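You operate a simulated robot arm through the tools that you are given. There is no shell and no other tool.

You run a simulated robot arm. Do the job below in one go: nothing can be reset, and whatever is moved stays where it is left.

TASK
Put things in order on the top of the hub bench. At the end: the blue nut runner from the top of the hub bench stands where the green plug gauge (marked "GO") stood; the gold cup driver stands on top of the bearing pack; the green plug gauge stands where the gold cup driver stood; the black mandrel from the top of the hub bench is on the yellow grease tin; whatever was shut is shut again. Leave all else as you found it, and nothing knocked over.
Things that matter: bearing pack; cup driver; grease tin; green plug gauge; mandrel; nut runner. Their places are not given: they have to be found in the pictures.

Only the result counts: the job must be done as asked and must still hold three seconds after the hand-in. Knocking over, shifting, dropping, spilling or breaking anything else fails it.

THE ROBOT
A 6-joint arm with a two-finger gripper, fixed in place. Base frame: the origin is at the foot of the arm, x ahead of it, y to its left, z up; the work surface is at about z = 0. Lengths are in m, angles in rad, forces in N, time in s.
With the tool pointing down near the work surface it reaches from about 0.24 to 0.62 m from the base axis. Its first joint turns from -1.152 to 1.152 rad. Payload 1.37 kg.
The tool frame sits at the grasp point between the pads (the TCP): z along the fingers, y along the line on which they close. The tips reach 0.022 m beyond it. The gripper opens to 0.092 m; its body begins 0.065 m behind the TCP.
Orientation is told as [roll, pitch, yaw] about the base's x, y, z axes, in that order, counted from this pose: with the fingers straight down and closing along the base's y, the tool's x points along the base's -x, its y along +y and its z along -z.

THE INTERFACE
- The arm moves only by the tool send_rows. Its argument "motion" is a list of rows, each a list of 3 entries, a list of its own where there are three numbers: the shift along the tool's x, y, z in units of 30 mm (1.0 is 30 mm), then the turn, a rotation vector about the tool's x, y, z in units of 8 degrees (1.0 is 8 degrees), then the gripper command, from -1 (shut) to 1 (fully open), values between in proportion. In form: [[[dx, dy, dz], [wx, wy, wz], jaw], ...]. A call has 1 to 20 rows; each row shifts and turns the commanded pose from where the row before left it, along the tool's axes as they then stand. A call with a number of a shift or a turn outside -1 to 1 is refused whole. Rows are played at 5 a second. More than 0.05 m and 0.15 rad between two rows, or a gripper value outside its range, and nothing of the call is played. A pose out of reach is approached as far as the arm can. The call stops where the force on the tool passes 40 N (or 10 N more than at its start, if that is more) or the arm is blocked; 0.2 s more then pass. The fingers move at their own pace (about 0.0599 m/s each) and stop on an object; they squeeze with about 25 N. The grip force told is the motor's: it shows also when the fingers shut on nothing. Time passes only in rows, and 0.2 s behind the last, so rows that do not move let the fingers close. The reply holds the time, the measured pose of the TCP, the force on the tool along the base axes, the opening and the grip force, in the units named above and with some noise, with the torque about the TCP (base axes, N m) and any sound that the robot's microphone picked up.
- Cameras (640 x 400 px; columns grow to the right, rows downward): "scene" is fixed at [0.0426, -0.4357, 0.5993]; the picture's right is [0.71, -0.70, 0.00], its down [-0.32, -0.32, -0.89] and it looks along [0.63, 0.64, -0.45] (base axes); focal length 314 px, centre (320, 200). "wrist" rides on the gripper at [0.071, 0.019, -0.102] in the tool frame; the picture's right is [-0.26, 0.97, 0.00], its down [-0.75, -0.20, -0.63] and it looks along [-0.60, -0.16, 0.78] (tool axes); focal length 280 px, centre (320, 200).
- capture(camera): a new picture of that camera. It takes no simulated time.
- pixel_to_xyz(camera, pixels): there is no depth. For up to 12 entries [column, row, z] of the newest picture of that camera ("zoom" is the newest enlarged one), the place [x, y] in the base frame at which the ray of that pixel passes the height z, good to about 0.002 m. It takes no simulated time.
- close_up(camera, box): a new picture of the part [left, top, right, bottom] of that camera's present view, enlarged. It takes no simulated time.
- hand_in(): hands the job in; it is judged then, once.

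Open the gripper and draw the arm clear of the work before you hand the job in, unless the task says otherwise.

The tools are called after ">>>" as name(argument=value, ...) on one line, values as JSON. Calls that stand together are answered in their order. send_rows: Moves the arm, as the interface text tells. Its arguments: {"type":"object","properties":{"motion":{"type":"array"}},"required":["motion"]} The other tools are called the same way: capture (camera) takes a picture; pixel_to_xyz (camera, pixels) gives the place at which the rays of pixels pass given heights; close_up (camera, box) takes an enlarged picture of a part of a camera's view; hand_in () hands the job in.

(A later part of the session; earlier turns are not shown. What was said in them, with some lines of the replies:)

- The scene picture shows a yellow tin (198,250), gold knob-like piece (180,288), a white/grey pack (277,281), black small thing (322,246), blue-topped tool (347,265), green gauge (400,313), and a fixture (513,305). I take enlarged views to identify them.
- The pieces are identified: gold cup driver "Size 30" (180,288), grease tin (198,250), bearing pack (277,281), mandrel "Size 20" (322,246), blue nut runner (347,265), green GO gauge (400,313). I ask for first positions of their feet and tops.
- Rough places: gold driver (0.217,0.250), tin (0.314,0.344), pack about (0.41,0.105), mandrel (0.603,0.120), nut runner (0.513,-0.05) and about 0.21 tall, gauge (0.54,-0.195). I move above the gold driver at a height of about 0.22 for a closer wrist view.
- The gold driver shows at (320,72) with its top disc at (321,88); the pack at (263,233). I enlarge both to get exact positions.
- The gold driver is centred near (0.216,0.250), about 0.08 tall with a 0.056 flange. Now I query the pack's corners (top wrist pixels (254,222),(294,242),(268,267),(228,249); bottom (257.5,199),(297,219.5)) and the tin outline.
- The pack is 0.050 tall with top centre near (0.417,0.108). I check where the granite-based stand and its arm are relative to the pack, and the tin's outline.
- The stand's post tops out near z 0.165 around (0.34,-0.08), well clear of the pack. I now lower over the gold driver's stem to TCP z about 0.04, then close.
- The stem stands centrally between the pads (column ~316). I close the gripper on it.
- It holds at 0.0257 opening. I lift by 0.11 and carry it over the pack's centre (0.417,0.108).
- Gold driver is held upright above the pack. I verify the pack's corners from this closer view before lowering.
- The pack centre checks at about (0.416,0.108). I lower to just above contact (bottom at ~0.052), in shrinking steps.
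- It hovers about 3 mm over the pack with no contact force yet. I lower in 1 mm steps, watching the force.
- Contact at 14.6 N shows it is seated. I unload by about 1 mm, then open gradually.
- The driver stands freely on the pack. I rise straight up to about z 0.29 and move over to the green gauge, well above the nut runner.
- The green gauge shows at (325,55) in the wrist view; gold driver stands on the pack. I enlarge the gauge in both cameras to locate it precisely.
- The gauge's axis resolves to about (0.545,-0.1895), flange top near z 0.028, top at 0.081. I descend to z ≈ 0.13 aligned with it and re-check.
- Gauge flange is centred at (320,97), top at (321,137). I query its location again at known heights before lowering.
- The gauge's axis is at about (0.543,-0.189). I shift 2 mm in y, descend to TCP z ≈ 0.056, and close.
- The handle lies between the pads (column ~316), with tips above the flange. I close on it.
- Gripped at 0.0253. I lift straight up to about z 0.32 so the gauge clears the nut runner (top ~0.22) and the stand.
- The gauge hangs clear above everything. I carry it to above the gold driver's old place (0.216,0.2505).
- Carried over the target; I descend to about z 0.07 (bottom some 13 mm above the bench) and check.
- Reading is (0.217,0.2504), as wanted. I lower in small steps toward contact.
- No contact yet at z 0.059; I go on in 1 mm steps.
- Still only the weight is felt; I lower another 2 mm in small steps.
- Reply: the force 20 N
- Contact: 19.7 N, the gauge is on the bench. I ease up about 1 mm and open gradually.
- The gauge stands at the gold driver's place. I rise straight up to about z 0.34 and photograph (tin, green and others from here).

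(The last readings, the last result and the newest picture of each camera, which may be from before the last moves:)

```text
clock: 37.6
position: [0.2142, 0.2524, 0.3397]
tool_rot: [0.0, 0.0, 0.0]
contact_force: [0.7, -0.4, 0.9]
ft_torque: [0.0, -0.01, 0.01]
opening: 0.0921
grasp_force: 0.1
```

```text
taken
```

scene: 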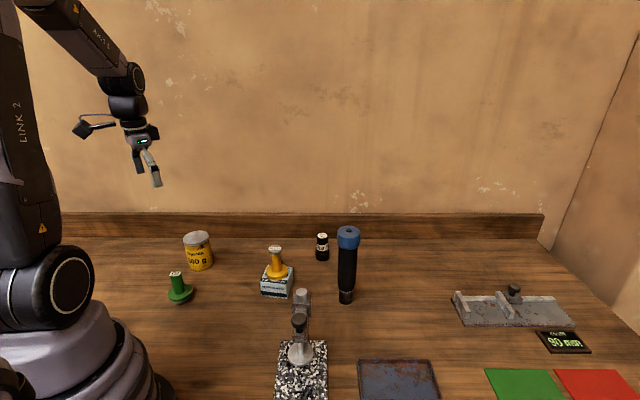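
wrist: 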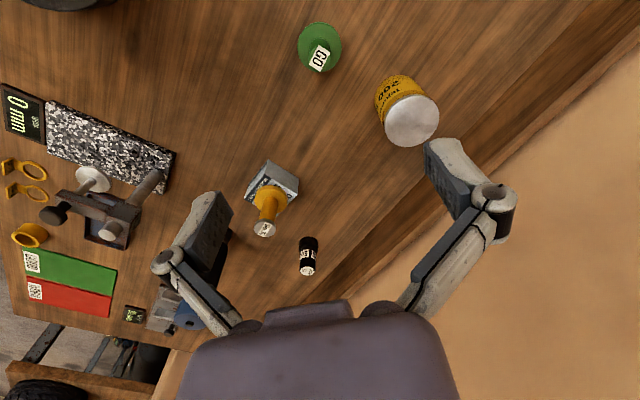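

Tin lid is fully visible at wrist (411,121). I enlarge it in both cameras to get its centre and height.

>>> close_up(camera="wrist", box=[360, 60, 460, 160])

>>> pixel_to_xyz(camera="wrist", pixels=[[411, 121, 0.08], [411, 121, 0.09], [411, 121, 0.1], [384, 121, 0.09], [438, 121, 0.09], [399, 97, 0.0]])

>>> close_up(camera="scene", box=[160, 220, 240, 280])

>>> pixel_to_xyz(camera="scene", pixels=[[196, 238.5, 0.08], [196, 238.5, 0.09], [196, 238.5, 0.1]])

```text
4.00 times, centred on (410, 110) of wrist
```

zoom: 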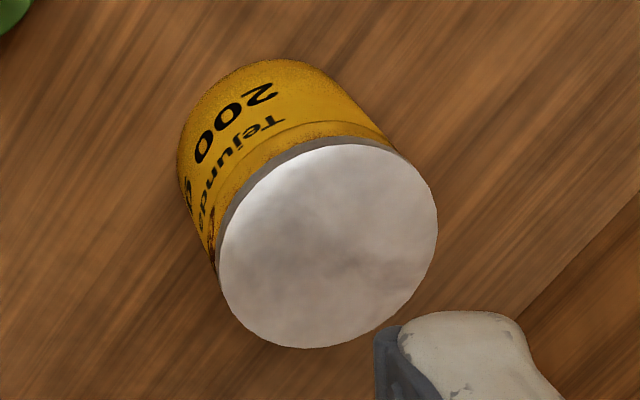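

```text
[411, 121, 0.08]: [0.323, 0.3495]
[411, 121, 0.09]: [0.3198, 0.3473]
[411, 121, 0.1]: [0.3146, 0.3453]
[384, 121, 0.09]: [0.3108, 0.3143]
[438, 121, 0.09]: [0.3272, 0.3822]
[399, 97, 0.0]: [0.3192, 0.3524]
```

```text
6.67 times, centred on (200, 250) of scene
```

zoom: 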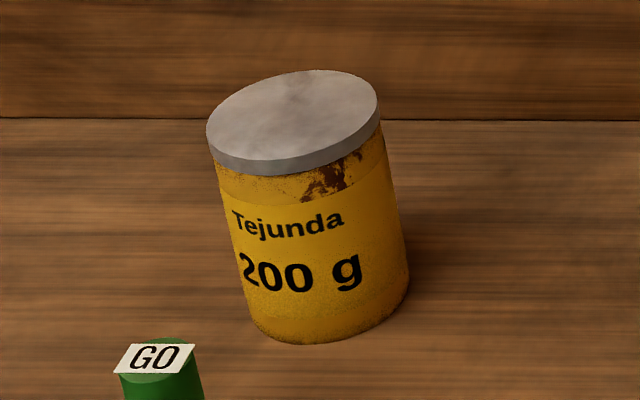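

```text
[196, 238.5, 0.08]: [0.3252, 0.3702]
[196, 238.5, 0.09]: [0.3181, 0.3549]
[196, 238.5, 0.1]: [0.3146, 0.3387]
```

Tin lid centre is about (0.317,0.3465) at z ≈ 0.097. Now I go over to the nut runner near (0.513,-0.05), staying at z 0.34.

>>> send_rows(motion=[[[-0.33, -0.334, 0], [0, 0, 0], 1], [[-0.66, -0.669, 0], [0, 0, 0], 1], [[-0.66, -0.669, 0], [0, 0, 0], 1], [[-0.66, -0.669, 0], [0, 0, 0], 1], [[-0.66, -0.669, 0], [0, 0, 0], 1], [[-0.66, -0.669, 0], [0, 0, 0], 1], [[-0.66, -0.669, 0], [0, 0, 0], 1], [[-0.66, -0.669, 0], [0, 0, 0], 1], [[-0.66, -0.669, 0], [0, 0, 0], 1], [[-0.66, -0.669, 0], [0, 0, 0], 1], [[-0.66, -0.669, 0], [0, 0, 0], 1], [[-0.66, -0.669, 0], [0, 0, 0], 1], [[-0.66, -0.669, 0], [0, 0, 0], 1], [[-0.66, -0.669, 0], [0, 0, 0], 1], [[-0.66, -0.669, 0], [0, 0, 0], 1], [[-0.33, -0.334, 0], [0, 0, 0], 1], [[0, 0, 0], [0, 0, 0], 1]])

>>> capture(camera="wrist")

>>> capture(camera="scene")

```text
clock: 41.2
position: [0.5133, -0.0521, 0.341]
tool_rot: [-0.001, -0.001, 0.002]
contact_force: [0.6, -0.3, -0.5]
ft_torque: [0.02, -0.01, -0.02]
opening: 0.0919
grasp_force: 0.0
```

```text
taken
```

wrist: 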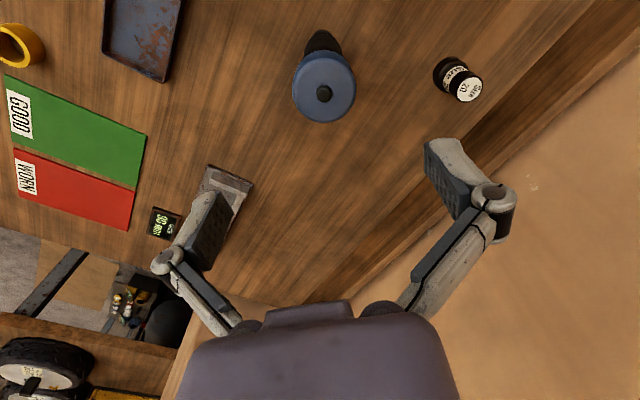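

```text
taken
```

scene: 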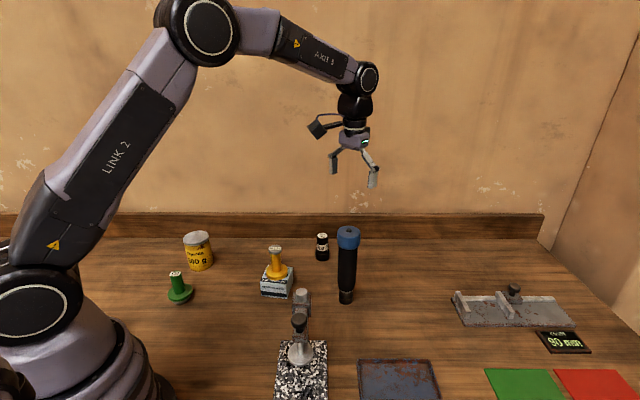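

The nut runner's cap shows at (324,87) and its foot near (322,42). I enlarge and locate the axis and top height; also the mandrel at (460,80).

>>> close_up(camera="wrist", box=[270, 20, 380, 130])

>>> pixel_to_xyz(camera="wrist", pixels=[[324, 92, 0.2], [324, 92, 0.21], [324, 92, 0.22], [293, 88, 0.2], [356, 88, 0.2], [322, 40, 0.0], [470, 89, 0.07], [470, 89, 0.075], [450, 72, 0.0]])

>>> close_up(camera="wrist", box=[420, 40, 500, 120])

>>> close_up(camera="scene", box=[300, 220, 400, 310])

```text
3.64 times, centred on (325, 75) of wrist
```

zoom: 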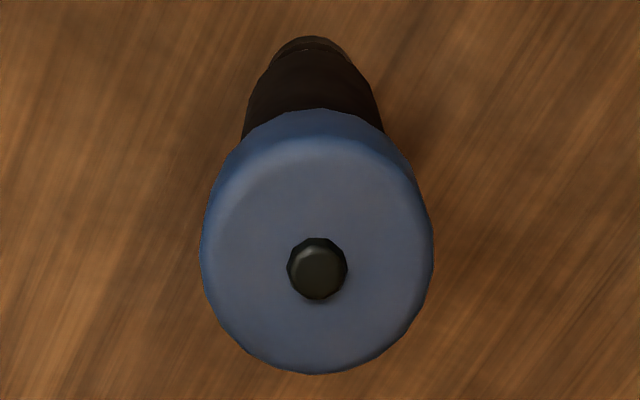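

```text
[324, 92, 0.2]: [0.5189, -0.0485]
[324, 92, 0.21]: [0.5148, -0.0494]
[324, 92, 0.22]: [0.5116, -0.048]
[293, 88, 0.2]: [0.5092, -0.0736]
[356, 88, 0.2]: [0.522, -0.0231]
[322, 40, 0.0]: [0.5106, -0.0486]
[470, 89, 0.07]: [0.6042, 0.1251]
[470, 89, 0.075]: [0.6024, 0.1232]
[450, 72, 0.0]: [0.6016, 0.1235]
```

```text
5.00 times, centred on (460, 80) of wrist
```

zoom: 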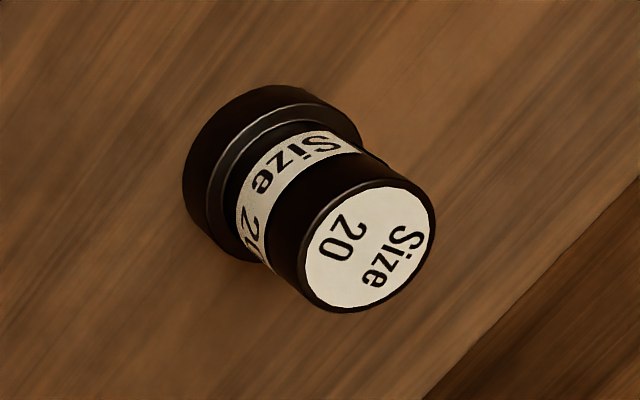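

```text
4.44 times, centred on (350, 265) of scene
```

zoom: 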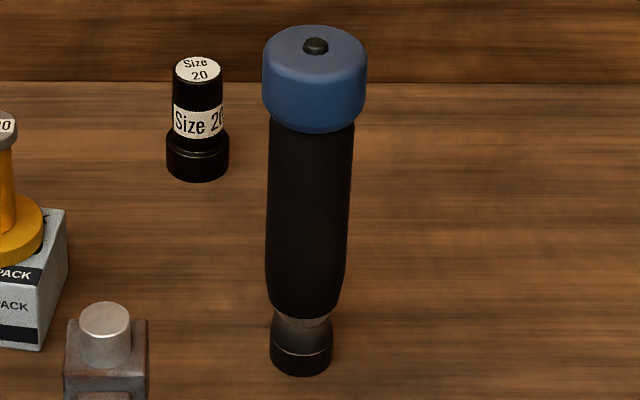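

The nut runner's axis is near (0.514,-0.049), cap ~0.052 wide with top at ~0.213. I lower to z ≈ 0.265 (tips still above the cap) with a small correction and re-check the alignment.

>>> send_rows(motion=[[[-0.04, 0.08, 0.7], [0, 0, 0], 1], [[0, 0, 0.9], [0, 0, 0], 1], [[0, 0, 0.9], [0, 0, 0], 1], [[0, 0, 0], [0, 0, 0], 1], [[0, 0, 0], [0, 0, 0], 1]])

>>> capture(camera="wrist")

>>> close_up(camera="scene", box=[290, 150, 410, 310])

```text
clock: 42.4
position: [0.5132, -0.0491, 0.2673]
tool_rot: [-0.001, 0.0, 0.0]
contact_force: [0.5, -0.1, 0.1]
ft_torque: [0.01, -0.02, 0.01]
opening: 0.0919
grasp_force: 0.2
```

```text
taken
```

wrist: 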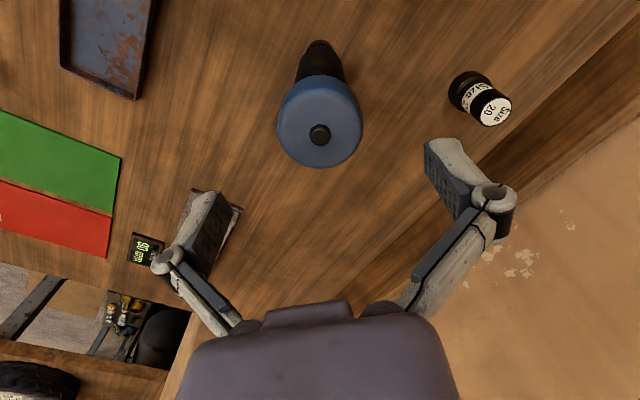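

```text
2.50 times, centred on (350, 230) of scene
```

zoom: 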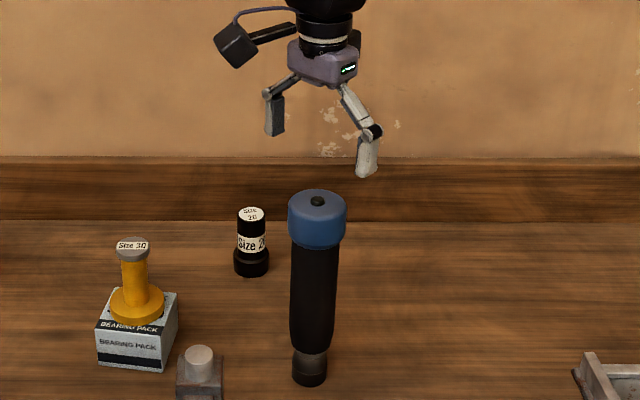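

The cap is centred on column 320. I descend 71 mm so the pads straddle the cap (TCP z ≈ 0.196).

>>> send_rows(motion=[[[-0.02, 0, 0.7], [0, 0, 0], 1], [[0, 0, 0.7], [0, 0, 0], 1], [[0, 0, 0.6], [0, 0, 0], 1], [[0, 0, 0.38], [0, 0, 0], 1], [[0, 0, 0], [0, 0, 0], 1]])

>>> capture(camera="wrist")

>>> close_up(camera="scene", box=[290, 150, 410, 310])

```text
clock: 43.6
position: [0.5154, -0.0479, 0.1948]
tool_rot: [-0.001, -0.002, 0.002]
contact_force: [1.0, 0.2, 0.1]
ft_torque: [0.01, 0.03, -0.03]
opening: 0.0919
grasp_force: 0.0
```

```text
taken
```

wrist: 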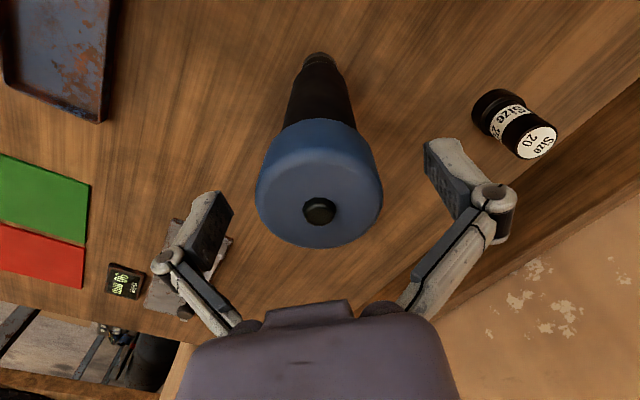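

```text
2.50 times, centred on (350, 230) of scene
```

zoom: 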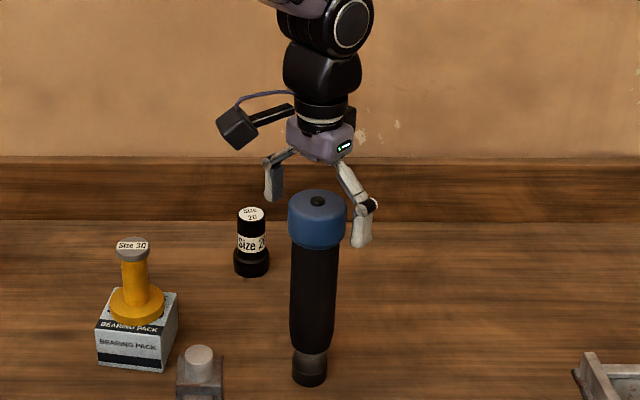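

The cap is well centred (button at (319,211)). I close gently in stages and then grip.

>>> send_rows(motion=[[[0, 0, 0], [0, 0, 0], 0.4], [[0, 0, 0], [0, 0, 0], 0.25], [[0, 0, 0], [0, 0, 0], 0.2], [[0, 0, 0], [0, 0, 0], 0.15], [[0, 0, 0], [0, 0, 0], 0.1], [[0, 0, 0], [0, 0, 0], 0.05], [[0, 0, 0], [0, 0, 0], -0.2], [[0, 0, 0], [0, 0, 0], -1], [[0, 0, 0], [0, 0, 0], -1], [[0, 0, 0], [0, 0, 0], -1]])

>>> capture(camera="wrist")

>>> close_up(camera="scene", box=[290, 150, 410, 310])

```text
clock: 45.8
position: [0.5141, -0.0491, 0.1956]
tool_rot: [0.0, -0.001, 0.001]
contact_force: [-0.4, -1.5, 6.0]
ft_torque: [-0.15, 0.08, 0.02]
opening: 0.0537
grasp_force: 24.7
```

```text
taken
```

wrist: 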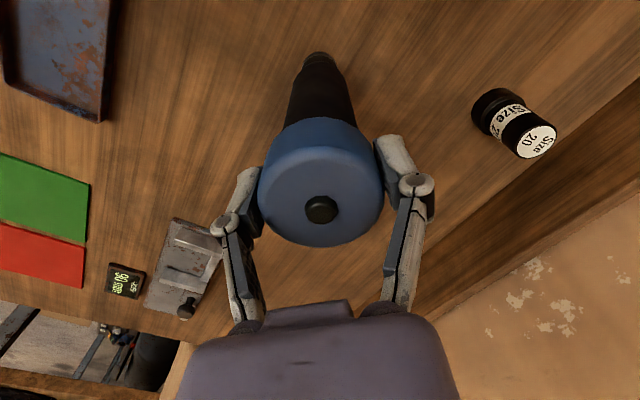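

```text
2.50 times, centred on (350, 230) of scene
```

zoom: 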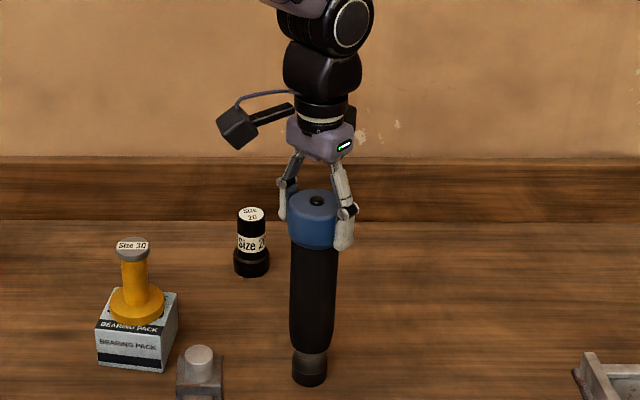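

Firm grip at 0.0537. I lift slowly by about 40 mm and check that it hangs upright.

>>> send_rows(motion=[[[0, 0, -0.1], [0, 0, 0], -1], [[0, 0, -0.2], [0, 0, 0], -1], [[0, 0, -0.35], [0, 0, 0], -1], [[0, 0, -0.35], [0, 0, 0], -1], [[0, 0, -0.35], [0, 0, 0], -1], [[0, 0, 0], [0, 0, 0], -1], [[0, 0, 0], [0, 0, 0], -1]])

>>> capture(camera="wrist")

>>> capture(camera="scene")

>>> close_up(camera="scene", box=[290, 150, 410, 310])

```text
clock: 47.4
position: [0.5139, -0.0486, 0.2353]
tool_rot: [0.0, -0.001, 0.0]
contact_force: [0.8, 0.3, -6.2]
ft_torque: [0.0, 0.02, -0.01]
opening: 0.0534
grasp_force: 24.3
```

```text
taken
```

wrist: 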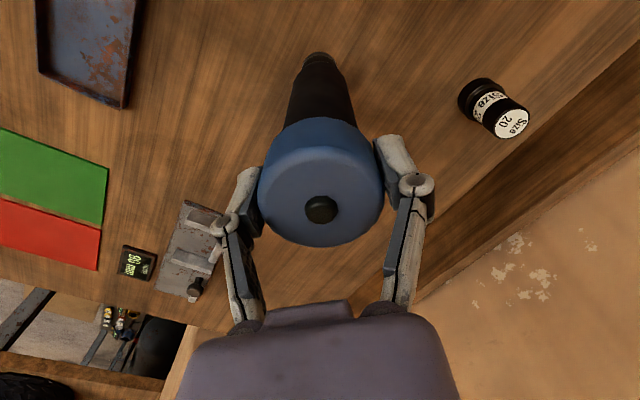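

```text
taken
```

scene: 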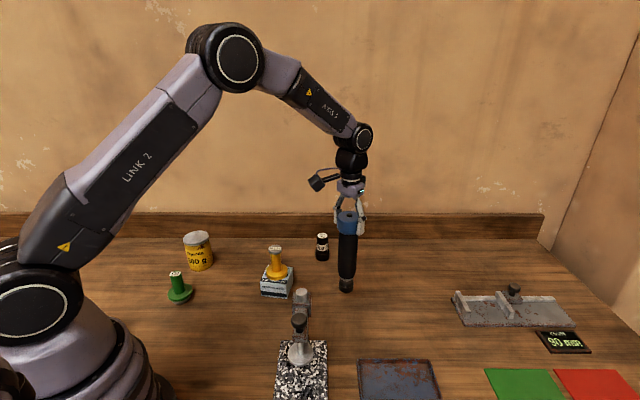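

```text
2.50 times, centred on (350, 230) of scene
```

zoom: 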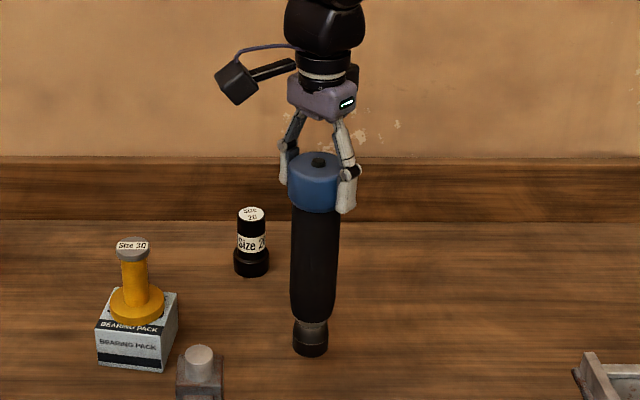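

It hangs upright (about 6 N). I carry it slowly to above the gauge's old place, 29 mm in x and -139 mm in y.

>>> send_rows(motion=[[[-0.0535, -0.258, 0], [0, 0, 0], -1], [[-0.107, -0.5163, 0], [0, 0, 0], -1], [[-0.107, -0.5163, 0], [0, 0, 0], -1], [[-0.107, -0.5163, 0], [0, 0, 0], -1], [[-0.107, -0.5163, 0], [0, 0, 0], -1], [[-0.107, -0.5163, 0], [0, 0, 0], -1], [[-0.107, -0.5163, 0], [0, 0, 0], -1], [[-0.107, -0.5163, 0], [0, 0, 0], -1], [[-0.107, -0.5163, 0], [0, 0, 0], -1], [[-0.0535, -0.258, 0], [0, 0, 0], -1], [[0, 0, 0], [0, 0, 0], -1], [[0, 0, 0], [0, 0, 0], -1]])

>>> capture(camera="scene")

>>> capture(camera="wrist")

```text
clock: 50.0
position: [0.5441, -0.1879, 0.2333]
tool_rot: [0.0, 0.0, -0.001]
contact_force: [0.8, 0.3, -6.8]
ft_torque: [-0.01, 0.01, 0.01]
opening: 0.0535
grasp_force: 24.9
```

```text
taken
```

scene: 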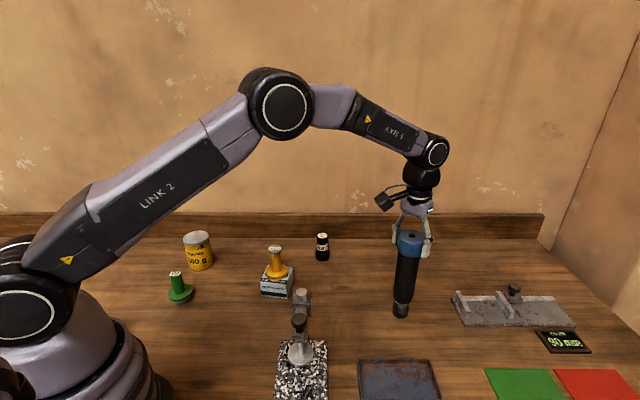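

```text
taken
```

wrist: 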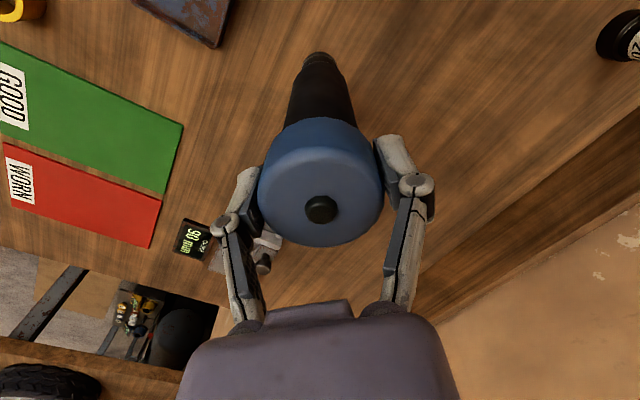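

It is over the target at (0.544,-0.188). I lower to a few mm above the bench.

>>> send_rows(motion=[[[0, 0, 0.2], [0, 0, 0], -1], [[0, 0, 0.35], [0, 0, 0], -1], [[0, 0, 0.35], [0, 0, 0], -1], [[0, 0, 0.2], [0, 0, 0], -1], [[0, 0, 0.1], [0, 0, 0], -1], [[0, 0, 0], [0, 0, 0], -1]])

>>> close_up(camera="scene", box=[340, 180, 470, 340])

```text
clock: 51.4
position: [0.5443, -0.1876, 0.1986]
tool_rot: [0.0, 0.0, 0.0]
contact_force: [-0.2, 0.1, -7.3]
ft_torque: [-0.02, 0.01, 0.02]
opening: 0.0534
grasp_force: 25.8
```

```text
2.50 times, centred on (405, 260) of scene
```

zoom: 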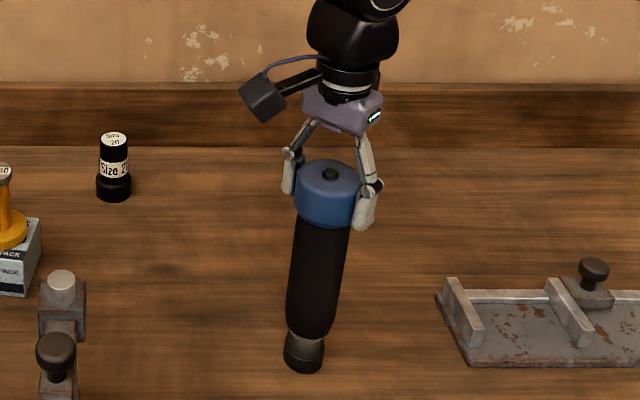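

About 4 mm remain. I lower in 1 mm steps watching the force.

>>> send_rows(motion=[[[0, 0, 0.04], [0, 0, 0], -1], [[0, 0, 0.03], [0, 0, 0], -1], [[0, 0, 0], [0, 0, 0], -1]])

```text
clock: 52.2
position: [0.544, -0.1879, 0.1969]
tool_rot: [0.0, 0.0, 0.0]
contact_force: [-0.4, -0.1, -7.3]
ft_torque: [0.01, -0.01, 0.01]
opening: 0.0535
grasp_force: 25.1
```

Still free; I lower on by 1 mm steps.

>>> send_rows(motion=[[[0, 0, 0.03], [0, 0, 0], -1], [[0, 0, 0.03], [0, 0, 0], -1], [[0, 0, 0], [0, 0, 0], -1]])

```text
clock: 53.0
position: [0.5426, -0.188, 0.196]
tool_rot: [-0.001, -0.001, 0.0]
contact_force: [-0.6, 0.2, -6.8]
ft_torque: [-0.01, 0.04, 0.03]
opening: 0.0533
grasp_force: 25.2
```

Nearly at the bench by count (1.33 of 1.35 units lowered). Another 1.5 mm in two tiny steps.

>>> send_rows(motion=[[[0, 0, 0.025], [0, 0, 0], -1], [[0, 0, 0.025], [0, 0, 0], -1], [[0, 0, 0], [0, 0, 0], -1]])

```text
clock: 53.8
position: [0.544, -0.1887, 0.195]
tool_rot: [-0.001, 0.001, -0.001]
contact_force: [-5.3, 1.0, 11.7]
ft_torque: [0.24, 0.64, 0.02]
opening: 0.0538
grasp_force: 25.0
```

Contact at the foot (about 18 N net). I ease up 0.6 mm, then open gently in stages.

>>> send_rows(motion=[[[0, 0, -0.02], [0, 0, 0], -1], [[0, 0, 0], [0, 0, 0], -1], [[0, 0, 0], [0, 0, 0], 0.2], [[0, 0, 0], [0, 0, 0], 0.25], [[0, 0, 0], [0, 0, 0], 0.35], [[0, 0, 0], [0, 0, 0], 0.5], [[0, 0, 0], [0, 0, 0], 0.8], [[0, 0, 0], [0, 0, 0], 1], [[0, 0, 0], [0, 0, 0], 1]])

>>> capture(camera="wrist")

>>> close_up(camera="scene", box=[340, 180, 470, 340])

```text
clock: 55.8
position: [0.544, -0.1872, 0.1962]
tool_rot: [0.001, 0.002, 0.0]
contact_force: [-1.5, 0.0, -0.5]
ft_torque: [0.03, 0.01, 0.03]
opening: 0.092
grasp_force: 0.1
```

```text
taken
```

wrist: 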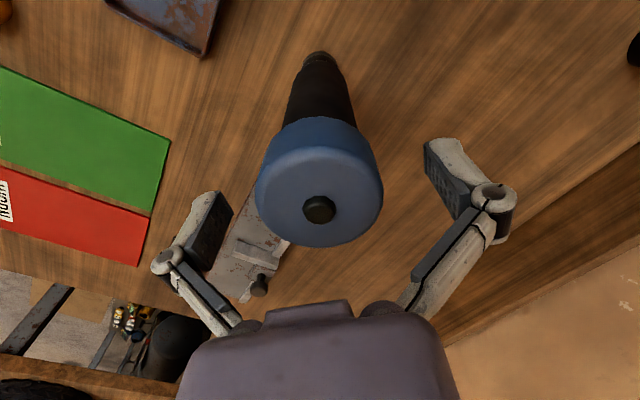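

```text
2.50 times, centred on (405, 260) of scene
```

zoom: 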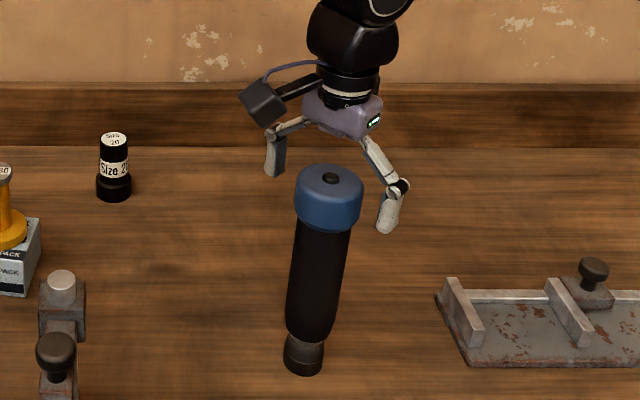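

The nut runner stands freely in the gauge's old place. I rise straight up to z ≈ 0.29 and travel to above the mandrel at about (0.602,0.123).

>>> send_rows(motion=[[[0, 0, -0.4], [0, 0, 0], 1], [[0, 0, -0.7], [0, 0, 0], 1], [[0, 0, -0.9], [0, 0, 0], 1], [[0, 0, -0.9], [0, 0, 0], 1], [[0, 0, -0.3], [0, 0, 0], 1], [[-0.088, 0.45, 0], [0, 0, 0], 1], [[-0.16, 0.9, 0], [0, 0, 0], 1], [[-0.16, 0.9, 0], [0, 0, 0], 1], [[-0.16, 0.9, 0], [0, 0, 0], 1], [[-0.16, 0.9, 0], [0, 0, 0], 1], [[-0.16, 0.9, 0], [0, 0, 0], 1], [[-0.16, 0.9, 0], [0, 0, 0], 1], [[-0.16, 0.9, 0], [0, 0, 0], 1], [[-0.16, 0.9, 0], [0, 0, 0], 1], [[-0.16, 0.9, 0], [0, 0, 0], 1], [[-0.16, 0.9, 0], [0, 0, 0], 1], [[-0.16, 0.9, 0], [0, 0, 0], 1], [[0, 0, 0], [0, 0, 0], 1]])

>>> capture(camera="wrist")

>>> capture(camera="scene")

```text
clock: 59.6
position: [0.6003, 0.1237, 0.2893]
tool_rot: [0.0, -0.001, 0.0]
contact_force: [0.2, -1.2, -0.2]
ft_torque: [0.0, 0.01, -0.01]
opening: 0.0919
grasp_force: 0.0
```

```text
taken
```

wrist: 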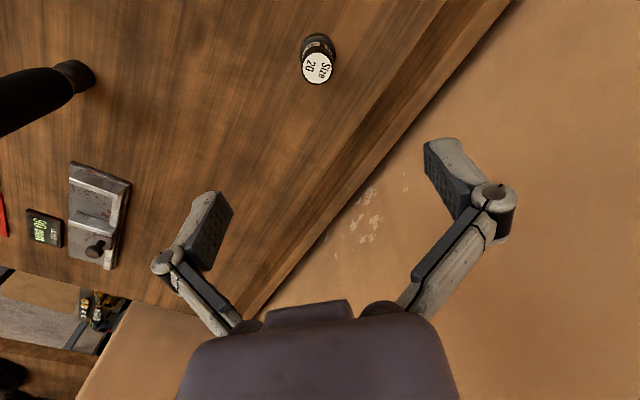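

```text
taken
```

scene: 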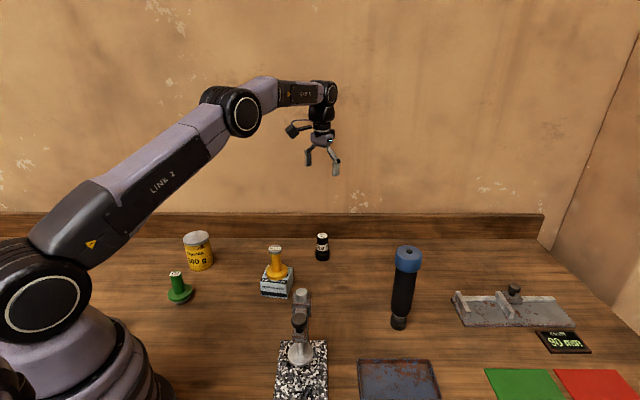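

I am at (0.600,0.124,0.289), directly over the mandrel at (318,62). I enlarge it for its exact axis.

>>> close_up(camera="wrist", box=[280, 20, 360, 100])

>>> pixel_to_xyz(camera="wrist", pixels=[[317.5, 68, 0.07], [317.5, 68, 0.075], [317.5, 68, 0.08], [320, 48, 0.0], [302, 50, 0.02], [338, 50, 0.02]])

>>> close_up(camera="scene", box=[295, 220, 355, 270])

```text
5.00 times, centred on (320, 60) of wrist
```

zoom: 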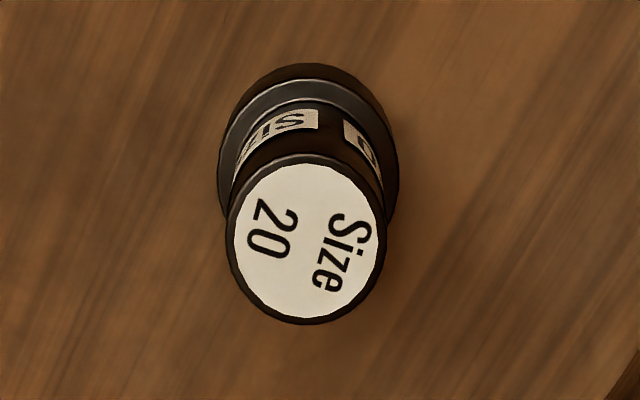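

```text
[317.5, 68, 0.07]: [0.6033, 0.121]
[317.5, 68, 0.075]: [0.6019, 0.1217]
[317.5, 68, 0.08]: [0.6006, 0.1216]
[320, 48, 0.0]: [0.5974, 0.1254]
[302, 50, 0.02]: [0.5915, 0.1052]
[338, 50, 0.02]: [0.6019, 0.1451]
```

```text
8.00 times, centred on (325, 245) of scene
```

zoom: 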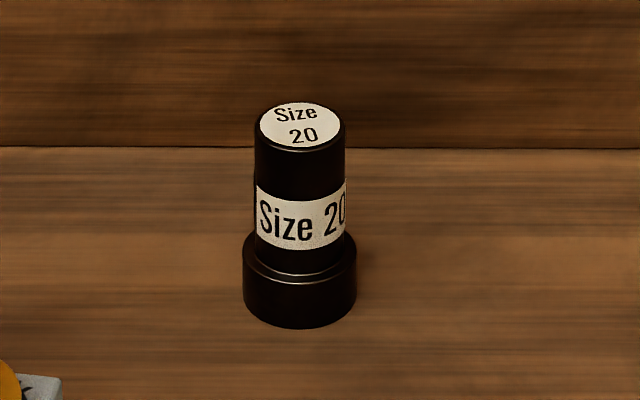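

The mandrel axis is near (0.6015,0.1215), top about z 0.075. I correct by (+2,-2.5) mm and descend to z ≈ 0.13 for another look.

>>> send_rows(motion=[[[-0.067, -0.083, 0.7], [0, 0, 0], 1], [[0, 0, 0.9], [0, 0, 0], 1], [[0, 0, 0.9], [0, 0, 0], 1], [[0, 0, 0.9], [0, 0, 0], 1], [[0, 0, 0.9], [0, 0, 0], 1], [[0, 0, 0.9], [0, 0, 0], 1], [[0, 0, 0], [0, 0, 0], 1], [[0, 0, 0], [0, 0, 0], 1]])

>>> capture(camera="wrist")

>>> close_up(camera="scene", box=[250, 150, 390, 290])

```text
clock: 61.4
position: [0.6017, 0.1201, 0.134]
tool_rot: [0.0, 0.0, 0.0]
contact_force: [-0.5, 0.4, 0.0]
ft_torque: [0.0, 0.0, -0.01]
opening: 0.0921
grasp_force: 0.0
```

```text
taken
```

wrist: 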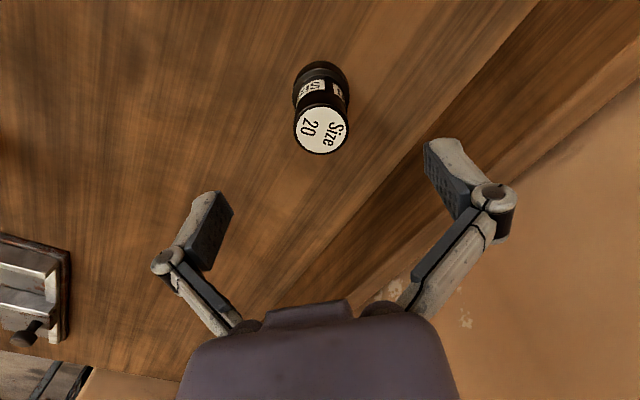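

```text
2.86 times, centred on (320, 220) of scene
```

zoom: 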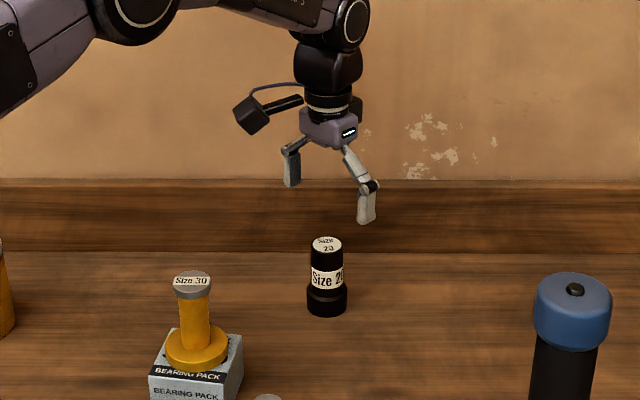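

The mandrel's top is at (321,129), well centred. I lower to TCP z ≈ 0.053 (tips above the collar).

>>> send_rows(motion=[[[-0.02, 0, 0.7], [0, 0, 0], 1], [[0, 0, 0.7], [0, 0, 0], 1], [[0, 0, 0.7], [0, 0, 0], 1], [[0, 0, 0.6], [0, 0, 0], 1], [[0, 0, 0], [0, 0, 0], 1], [[0, 0, 0], [0, 0, 0], 1]])

>>> capture(camera="wrist")

>>> close_up(camera="scene", box=[270, 180, 370, 280])

```text
clock: 62.8
position: [0.602, 0.1202, 0.0542]
tool_rot: [0.001, 0.0, 0.002]
contact_force: [-0.6, -0.6, 0.6]
ft_torque: [-0.01, 0.0, 0.03]
opening: 0.092
grasp_force: 0.0
```

```text
taken
```

wrist: 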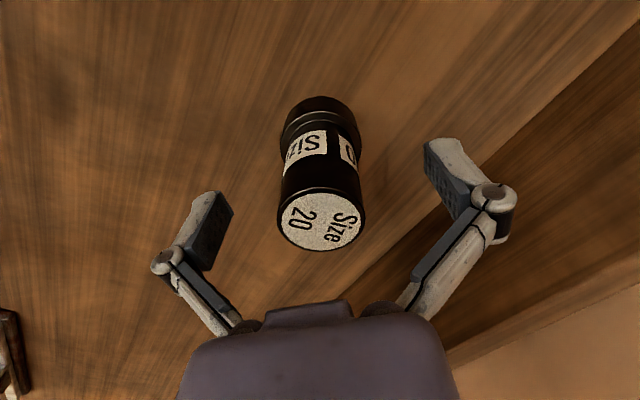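

```text
4.00 times, centred on (320, 230) of scene
```

zoom: 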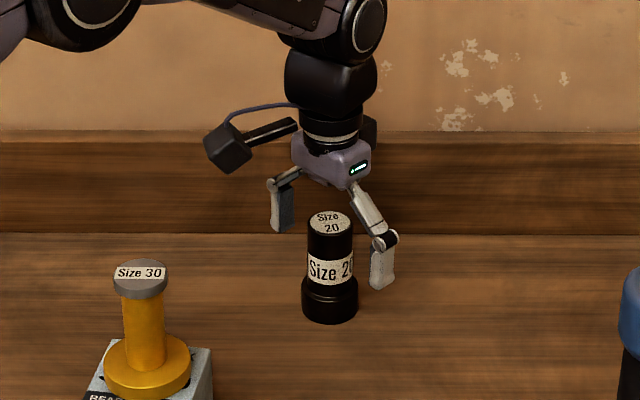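

The mandrel is between the pads, centred at column ~321. I close in stages and grip.

>>> send_rows(motion=[[[0, 0, 0], [0, 0, 0], 0], [[0, 0, 0], [0, 0, 0], -0.1], [[0, 0, 0], [0, 0, 0], -0.2], [[0, 0, 0], [0, 0, 0], -0.3], [[0, 0, 0], [0, 0, 0], -0.6], [[0, 0, 0], [0, 0, 0], -1], [[0, 0, 0], [0, 0, 0], -1], [[0, 0, 0], [0, 0, 0], -1]])

>>> capture(camera="wrist")

```text
clock: 64.6
position: [0.6001, 0.1194, 0.0539]
tool_rot: [0.0, 0.0, -0.001]
contact_force: [-0.2, 2.9, 1.9]
ft_torque: [0.08, 0.05, -0.02]
opening: 0.0337
grasp_force: 24.2
```

```text
taken
```

wrist: 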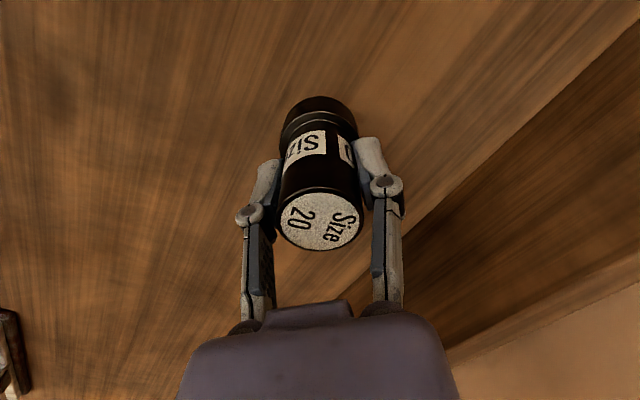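

Gripped at 0.0337. I lift 0.16 m straight up, then carry it over the tin's lid centre (0.317,0.3465).

>>> send_rows(motion=[[[0, 0, -0.3], [0, 0, 0], -1], [[0, 0, -0.6], [0, 0, 0], -1], [[0, 0, -0.9], [0, 0, 0], -1], [[0, 0, -0.9], [0, 0, 0], -1], [[0, 0, -0.9], [0, 0, 0], -1], [[0, 0, -0.9], [0, 0, 0], -1], [[0, 0, -0.9], [0, 0, 0], -1], [[0.396, 0.3145, 0], [0, 0, 0], -1], [[0.7917, 0.629, 0], [0, 0, 0], -1], [[0.7917, 0.629, 0], [0, 0, 0], -1], [[0.7917, 0.629, 0], [0, 0, 0], -1], [[0.7917, 0.629, 0], [0, 0, 0], -1], [[0.7917, 0.629, 0], [0, 0, 0], -1], [[0.7917, 0.629, 0], [0, 0, 0], -1], [[0.7917, 0.629, 0], [0, 0, 0], -1], [[0.7917, 0.629, 0], [0, 0, 0], -1], [[0.7917, 0.629, 0], [0, 0, 0], -1], [[0.7917, 0.629, 0], [0, 0, 0], -1], [[0.7917, 0.629, 0], [0, 0, 0], -1], [[0.396, 0.3145, 0], [0, 0, 0], -1]])

>>> capture(camera="wrist")

>>> capture(camera="scene")

```text
clock: 68.8
position: [0.316, 0.3471, 0.2151]
tool_rot: [0.001, 0.0, -0.001]
contact_force: [0.5, 0.9, -5.5]
ft_torque: [-0.01, 0.0, -0.01]
opening: 0.0335
grasp_force: 24.7
```

```text
taken
```

wrist: 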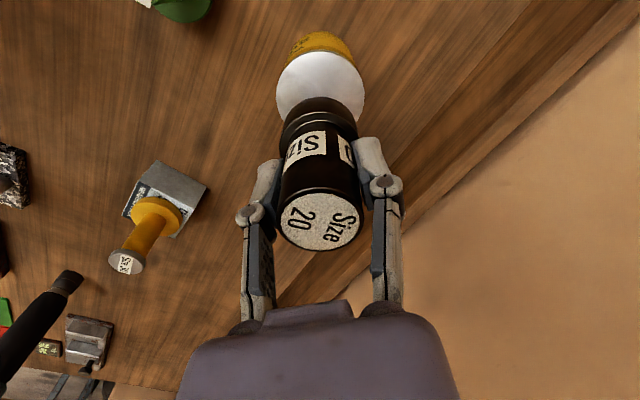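

```text
taken
```

scene: 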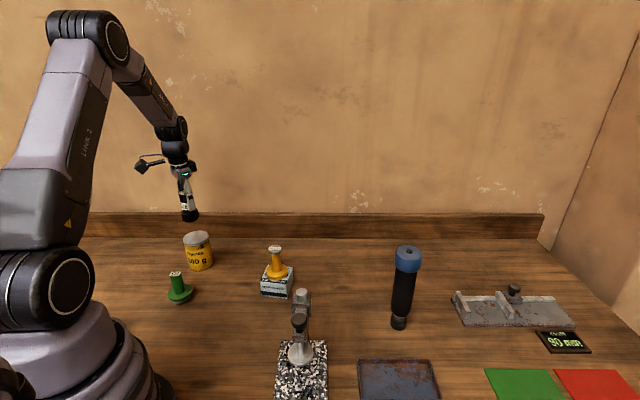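

The lid is seen under the mandrel at about (320,90). I enlarge to check the lateral alignment.

>>> close_up(camera="wrist", box=[260, 20, 380, 140])

>>> pixel_to_xyz(camera="wrist", pixels=[[276.5, 94, 0.095], [364.5, 94, 0.095], [320.5, 52, 0.095], [320.5, 94, 0.095], [320.5, 94, 0.1]])

```text
3.33 times, centred on (320, 80) of wrist
```

zoom: 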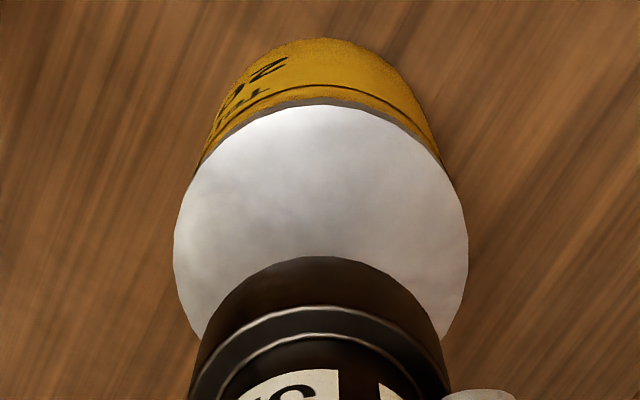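

```text
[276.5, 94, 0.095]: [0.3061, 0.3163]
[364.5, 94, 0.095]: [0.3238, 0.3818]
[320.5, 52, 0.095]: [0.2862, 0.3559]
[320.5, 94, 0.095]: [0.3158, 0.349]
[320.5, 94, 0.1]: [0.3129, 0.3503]
```

Lid centre works out at (0.317,0.348), TCP at (0.316,0.347): aligned. I lower to a few mm above the lid.

>>> send_rows(motion=[[[0, 0, 0.4], [0, 0, 0], -1], [[0, 0, 0.6], [0, 0, 0], -1], [[0, 0, 0.5], [0, 0, 0], -1], [[0, 0, 0.2], [0, 0, 0], -1], [[0, 0, 0.1], [0, 0, 0], -1], [[0, 0, 0], [0, 0, 0], -1]])

>>> close_up(camera="scene", box=[150, 180, 250, 280])

```text
clock: 70.2
position: [0.3174, 0.3475, 0.1614]
tool_rot: [0.0, 0.0, -0.001]
contact_force: [0.5, -0.2, -6.3]
ft_torque: [0.0, -0.01, -0.01]
opening: 0.0334
grasp_force: 25.2
```

```text
4.00 times, centred on (200, 230) of scene
```

zoom: 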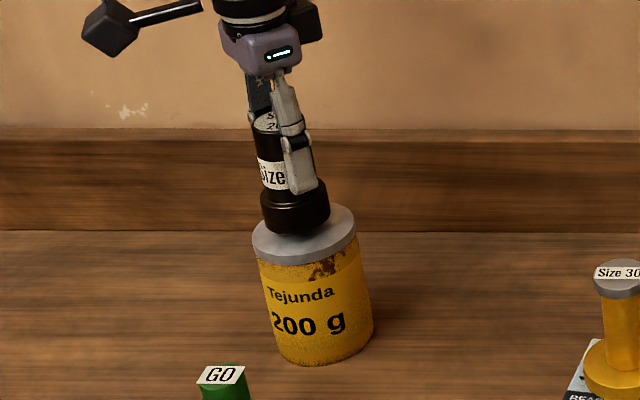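

The mandrel is over the lid with about 1 cm left. I lower in small steps.

>>> send_rows(motion=[[[0, 0, 0.1], [0, 0, 0], -1], [[0, 0, 0.07], [0, 0, 0], -1], [[0, 0, 0.03], [0, 0, 0], -1], [[0, 0, 0], [0, 0, 0], -1]])

```text
clock: 71.2
position: [0.3161, 0.3482, 0.155]
tool_rot: [0.001, -0.001, 0.001]
contact_force: [-0.4, 0.2, -5.9]
ft_torque: [0.0, 0.01, 0.01]
opening: 0.0335
grasp_force: 25.2
```

Still free at z 0.155; I continue in 1 mm steps.

>>> send_rows(motion=[[[0, 0, 0.035], [0, 0, 0], -1], [[0, 0, 0.035], [0, 0, 0], -1], [[0, 0, 0], [0, 0, 0], -1]])

>>> close_up(camera="scene", box=[160, 190, 240, 270])

```text
clock: 72.0
position: [0.3147, 0.3469, 0.1542]
tool_rot: [0.0, 0.0, 0.001]
contact_force: [-2.6, -4.2, 12.8]
ft_torque: [-0.17, 0.24, 0.06]
opening: 0.0334
grasp_force: 24.9
```

```text
5.00 times, centred on (200, 230) of scene
```

zoom: 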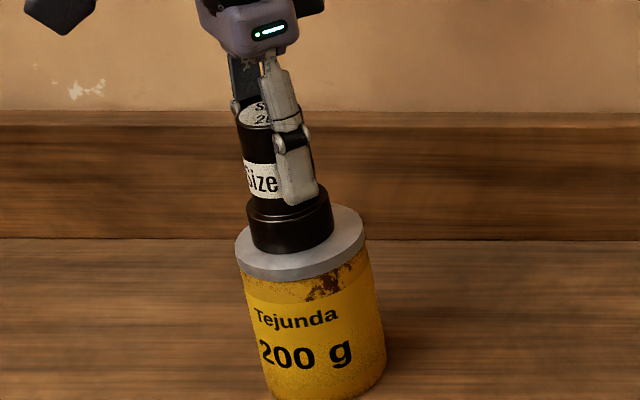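

Contact is felt (~19 N). In the scene zoom the mandrel's foot looks a few mm left of the lid's centre, so I check with the wrist view before letting go.

>>> close_up(camera="wrist", box=[250, 50, 390, 190])

>>> close_up(camera="scene", box=[175, 215, 225, 255])

```text
2.86 times, centred on (320, 120) of wrist
```

zoom: 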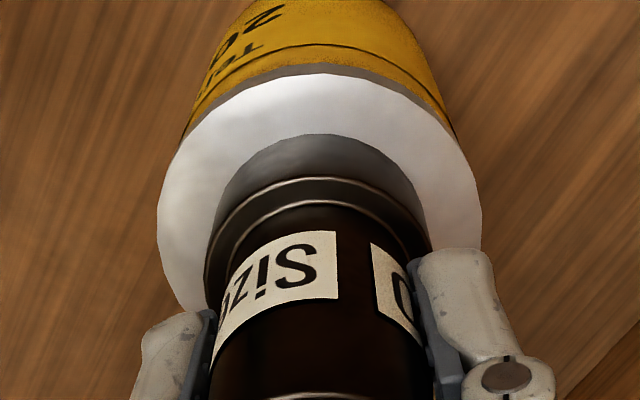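

```text
10.00 times, centred on (200, 235) of scene
```

zoom: 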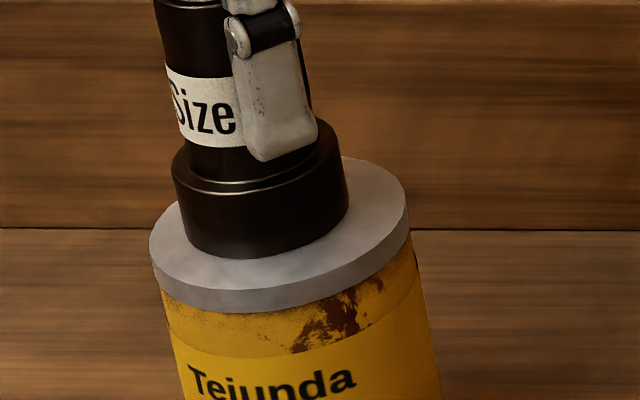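

Both views put the mandrel within a few millimetres of the lid's centre, well inside its rim. I ease up 0.8 mm and release gradually.

>>> send_rows(motion=[[[0, 0, -0.025], [0, 0, 0], -1], [[0, 0, 0], [0, 0, 0], -1], [[0, 0, 0], [0, 0, 0], -0.2], [[0, 0, 0], [0, 0, 0], -0.1], [[0, 0, 0], [0, 0, 0], 0.1], [[0, 0, 0], [0, 0, 0], 0.4], [[0, 0, 0], [0, 0, 0], 0.7], [[0, 0, 0], [0, 0, 0], 0.7]])

>>> capture(camera="wrist")

>>> close_up(camera="scene", box=[150, 180, 250, 280])

```text
clock: 73.8
position: [0.3141, 0.3479, 0.1534]
tool_rot: [0.0, 0.001, 0.0]
contact_force: [-0.2, -0.5, 1.0]
ft_torque: [-0.06, 0.01, 0.01]
opening: 0.0781
grasp_force: 0.1
```

```text
taken
```

wrist: 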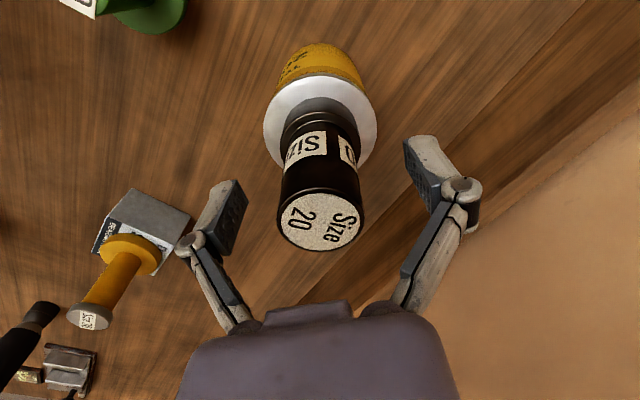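

```text
4.00 times, centred on (200, 230) of scene
```

zoom: 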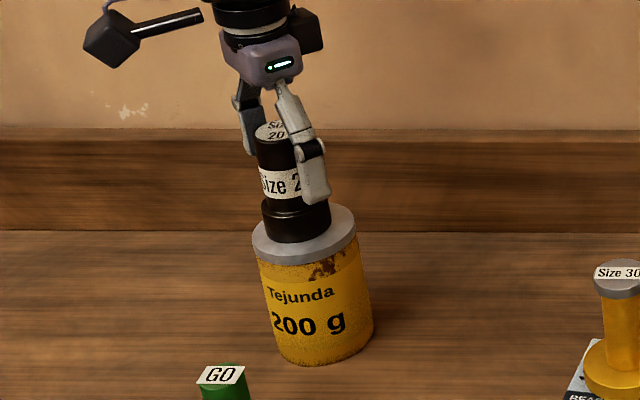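

The mandrel stands on the tin. I rise straight up and return toward the starting pose at height, with the gripper open.

>>> send_rows(motion=[[[0, 0, -0.4], [0, 0, 0], 0.8], [[0, 0, -0.8], [0, 0, 0], 1], [[0, 0, -0.95], [0, 0, 0], 1], [[0, 0, -0.95], [0, 0, 0], 1], [[0, 0, -0.95], [0, 0, 0], 1], [[0, 0, -0.95], [0, 0, 0], 1], [[0, 0, -0.95], [0, 0, 0], 1], [[0, 0, -0.95], [0, 0, 0], 1], [[0, 0, -0.95], [0, 0, 0], 1], [[0, 0, 0], [0, 0, 0], 1]])

>>> send_rows(motion=[[[-0.05, -0.5, 0], [0, 0, 0], 1], [[-0.09, -0.9, 0], [0, 0, 0], 1], [[-0.09, -0.9, 0], [0, 0, 0], 1], [[-0.09, -0.9, 0], [0, 0, 0], 1], [[-0.09, -0.9, 0], [0, 0, 0], 1], [[-0.09, -0.9, 0], [0, 0, 0], 1], [[-0.09, -0.9, 0], [0, 0, 0], 1], [[-0.09, -0.9, 0], [0, 0, 0], 1], [[-0.09, -0.9, 0], [0, 0, 0], 1], [[-0.09, -0.9, 0], [0, 0, 0], 1], [[-0.09, -0.9, 0], [0, 0, 0], 1], [[-0.09, -0.9, 0], [0, 0, 0], 1], [[-0.09, -0.9, 0], [0, 0, 0], 1], [[-0.09, -0.9, 0], [0, 0, 0], 1], [[0, 0, 0], [0, 0, 0], 1]])

>>> capture(camera="scene")

>>> capture(camera="wrist")

```text
clock: 76.0
position: [0.3159, 0.3468, 0.389]
tool_rot: [0.001, -0.001, 0.0]
contact_force: [0.4, 0.5, 0.3]
ft_torque: [-0.03, 0.02, -0.01]
opening: 0.092
grasp_force: 0.1
```

```text
clock: 79.2
position: [0.3514, -0.0183, 0.3895]
tool_rot: [-0.001, 0.0, 0.0]
contact_force: [-0.6, 0.1, 0.6]
ft_torque: [0.01, 0.02, -0.04]
opening: 0.0919
grasp_force: 0.1
```

```text
taken
```

scene: 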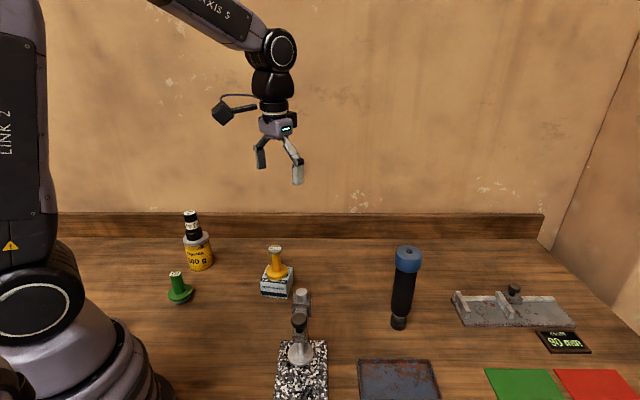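

```text
taken
```

wrist: 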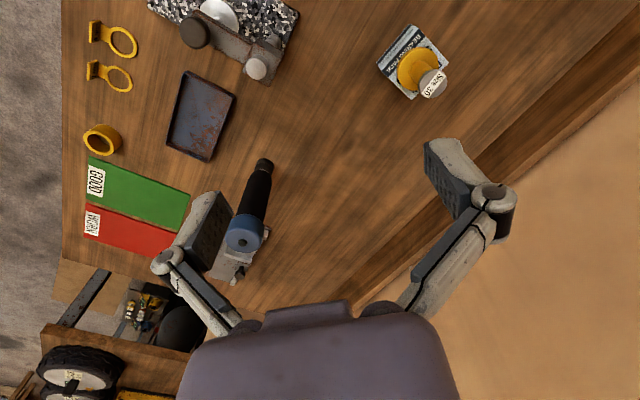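

All four pieces stand in place and the arm is clear. I check the final positions of the moved pieces before handing in.

>>> close_up(camera="scene", box=[150, 200, 310, 310])

>>> close_up(camera="scene", box=[360, 230, 460, 340])

>>> pixel_to_xyz(camera="scene", pixels=[[399, 325, 0.0], [180, 299, 0.0], [400, 327, 0.0], [182.5, 299, 0.0]])

>>> pixel_to_xyz(camera="wrist", pixels=[[264, 164, 0.0], [243, 240, 0.215]])

```text
3.64 times, centred on (230, 255) of scene
```

zoom: 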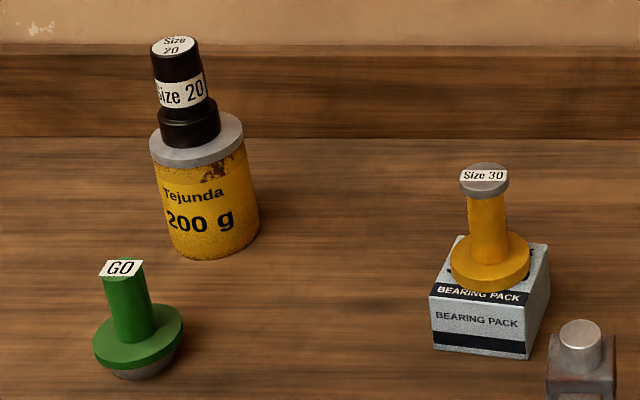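

```text
3.64 times, centred on (410, 285) of scene
```

zoom: 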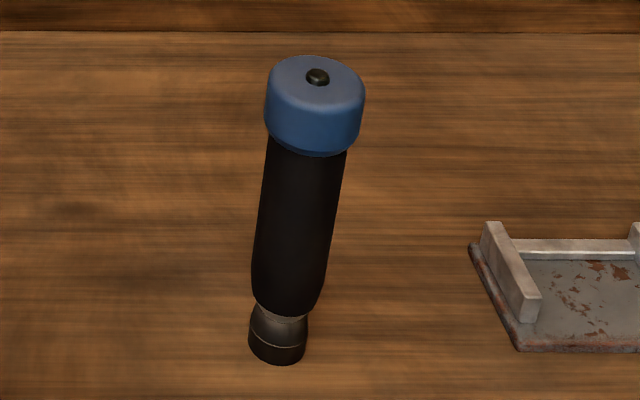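

```text
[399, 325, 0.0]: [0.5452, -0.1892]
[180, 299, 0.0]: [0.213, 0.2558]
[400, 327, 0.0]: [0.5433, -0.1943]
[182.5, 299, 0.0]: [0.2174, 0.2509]
```

```text
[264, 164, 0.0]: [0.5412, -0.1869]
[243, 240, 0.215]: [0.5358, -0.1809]
```

Nut runner's foot is at about (0.543,-0.188), the gauge at about (0.216,0.251), the gold driver stands on the pack, and the mandrel stands well inside the tin's lid; nothing else has moved and the arm is clear with the gripper open. I hand in.

>>> hand_in()

```text
The job is handed in.
```

I made all four moves and handed the job in. The reply only confirmed the hand-in, so I don't have the verdict.

| Item | Where it ended up |
|---|---|
| Gold cup driver | On top of the bearing pack, near its centre |
| Green plug gauge ("GO") | Where the gold cup driver stood, at about (0.216, 0.251) |
| Blue nut runner | Where the green plug gauge stood, at about (0.543, -0.188) |
| Black mandrel | On the lid of the yellow grease tin, about 5 mm off centre but well inside the rim |

I didn't open anything, so nothing needed shutting again. In the last pictures all four stood upright and nothing else looked moved. Before handing in, I drew the arm back to near its starting pose with the gripper open.
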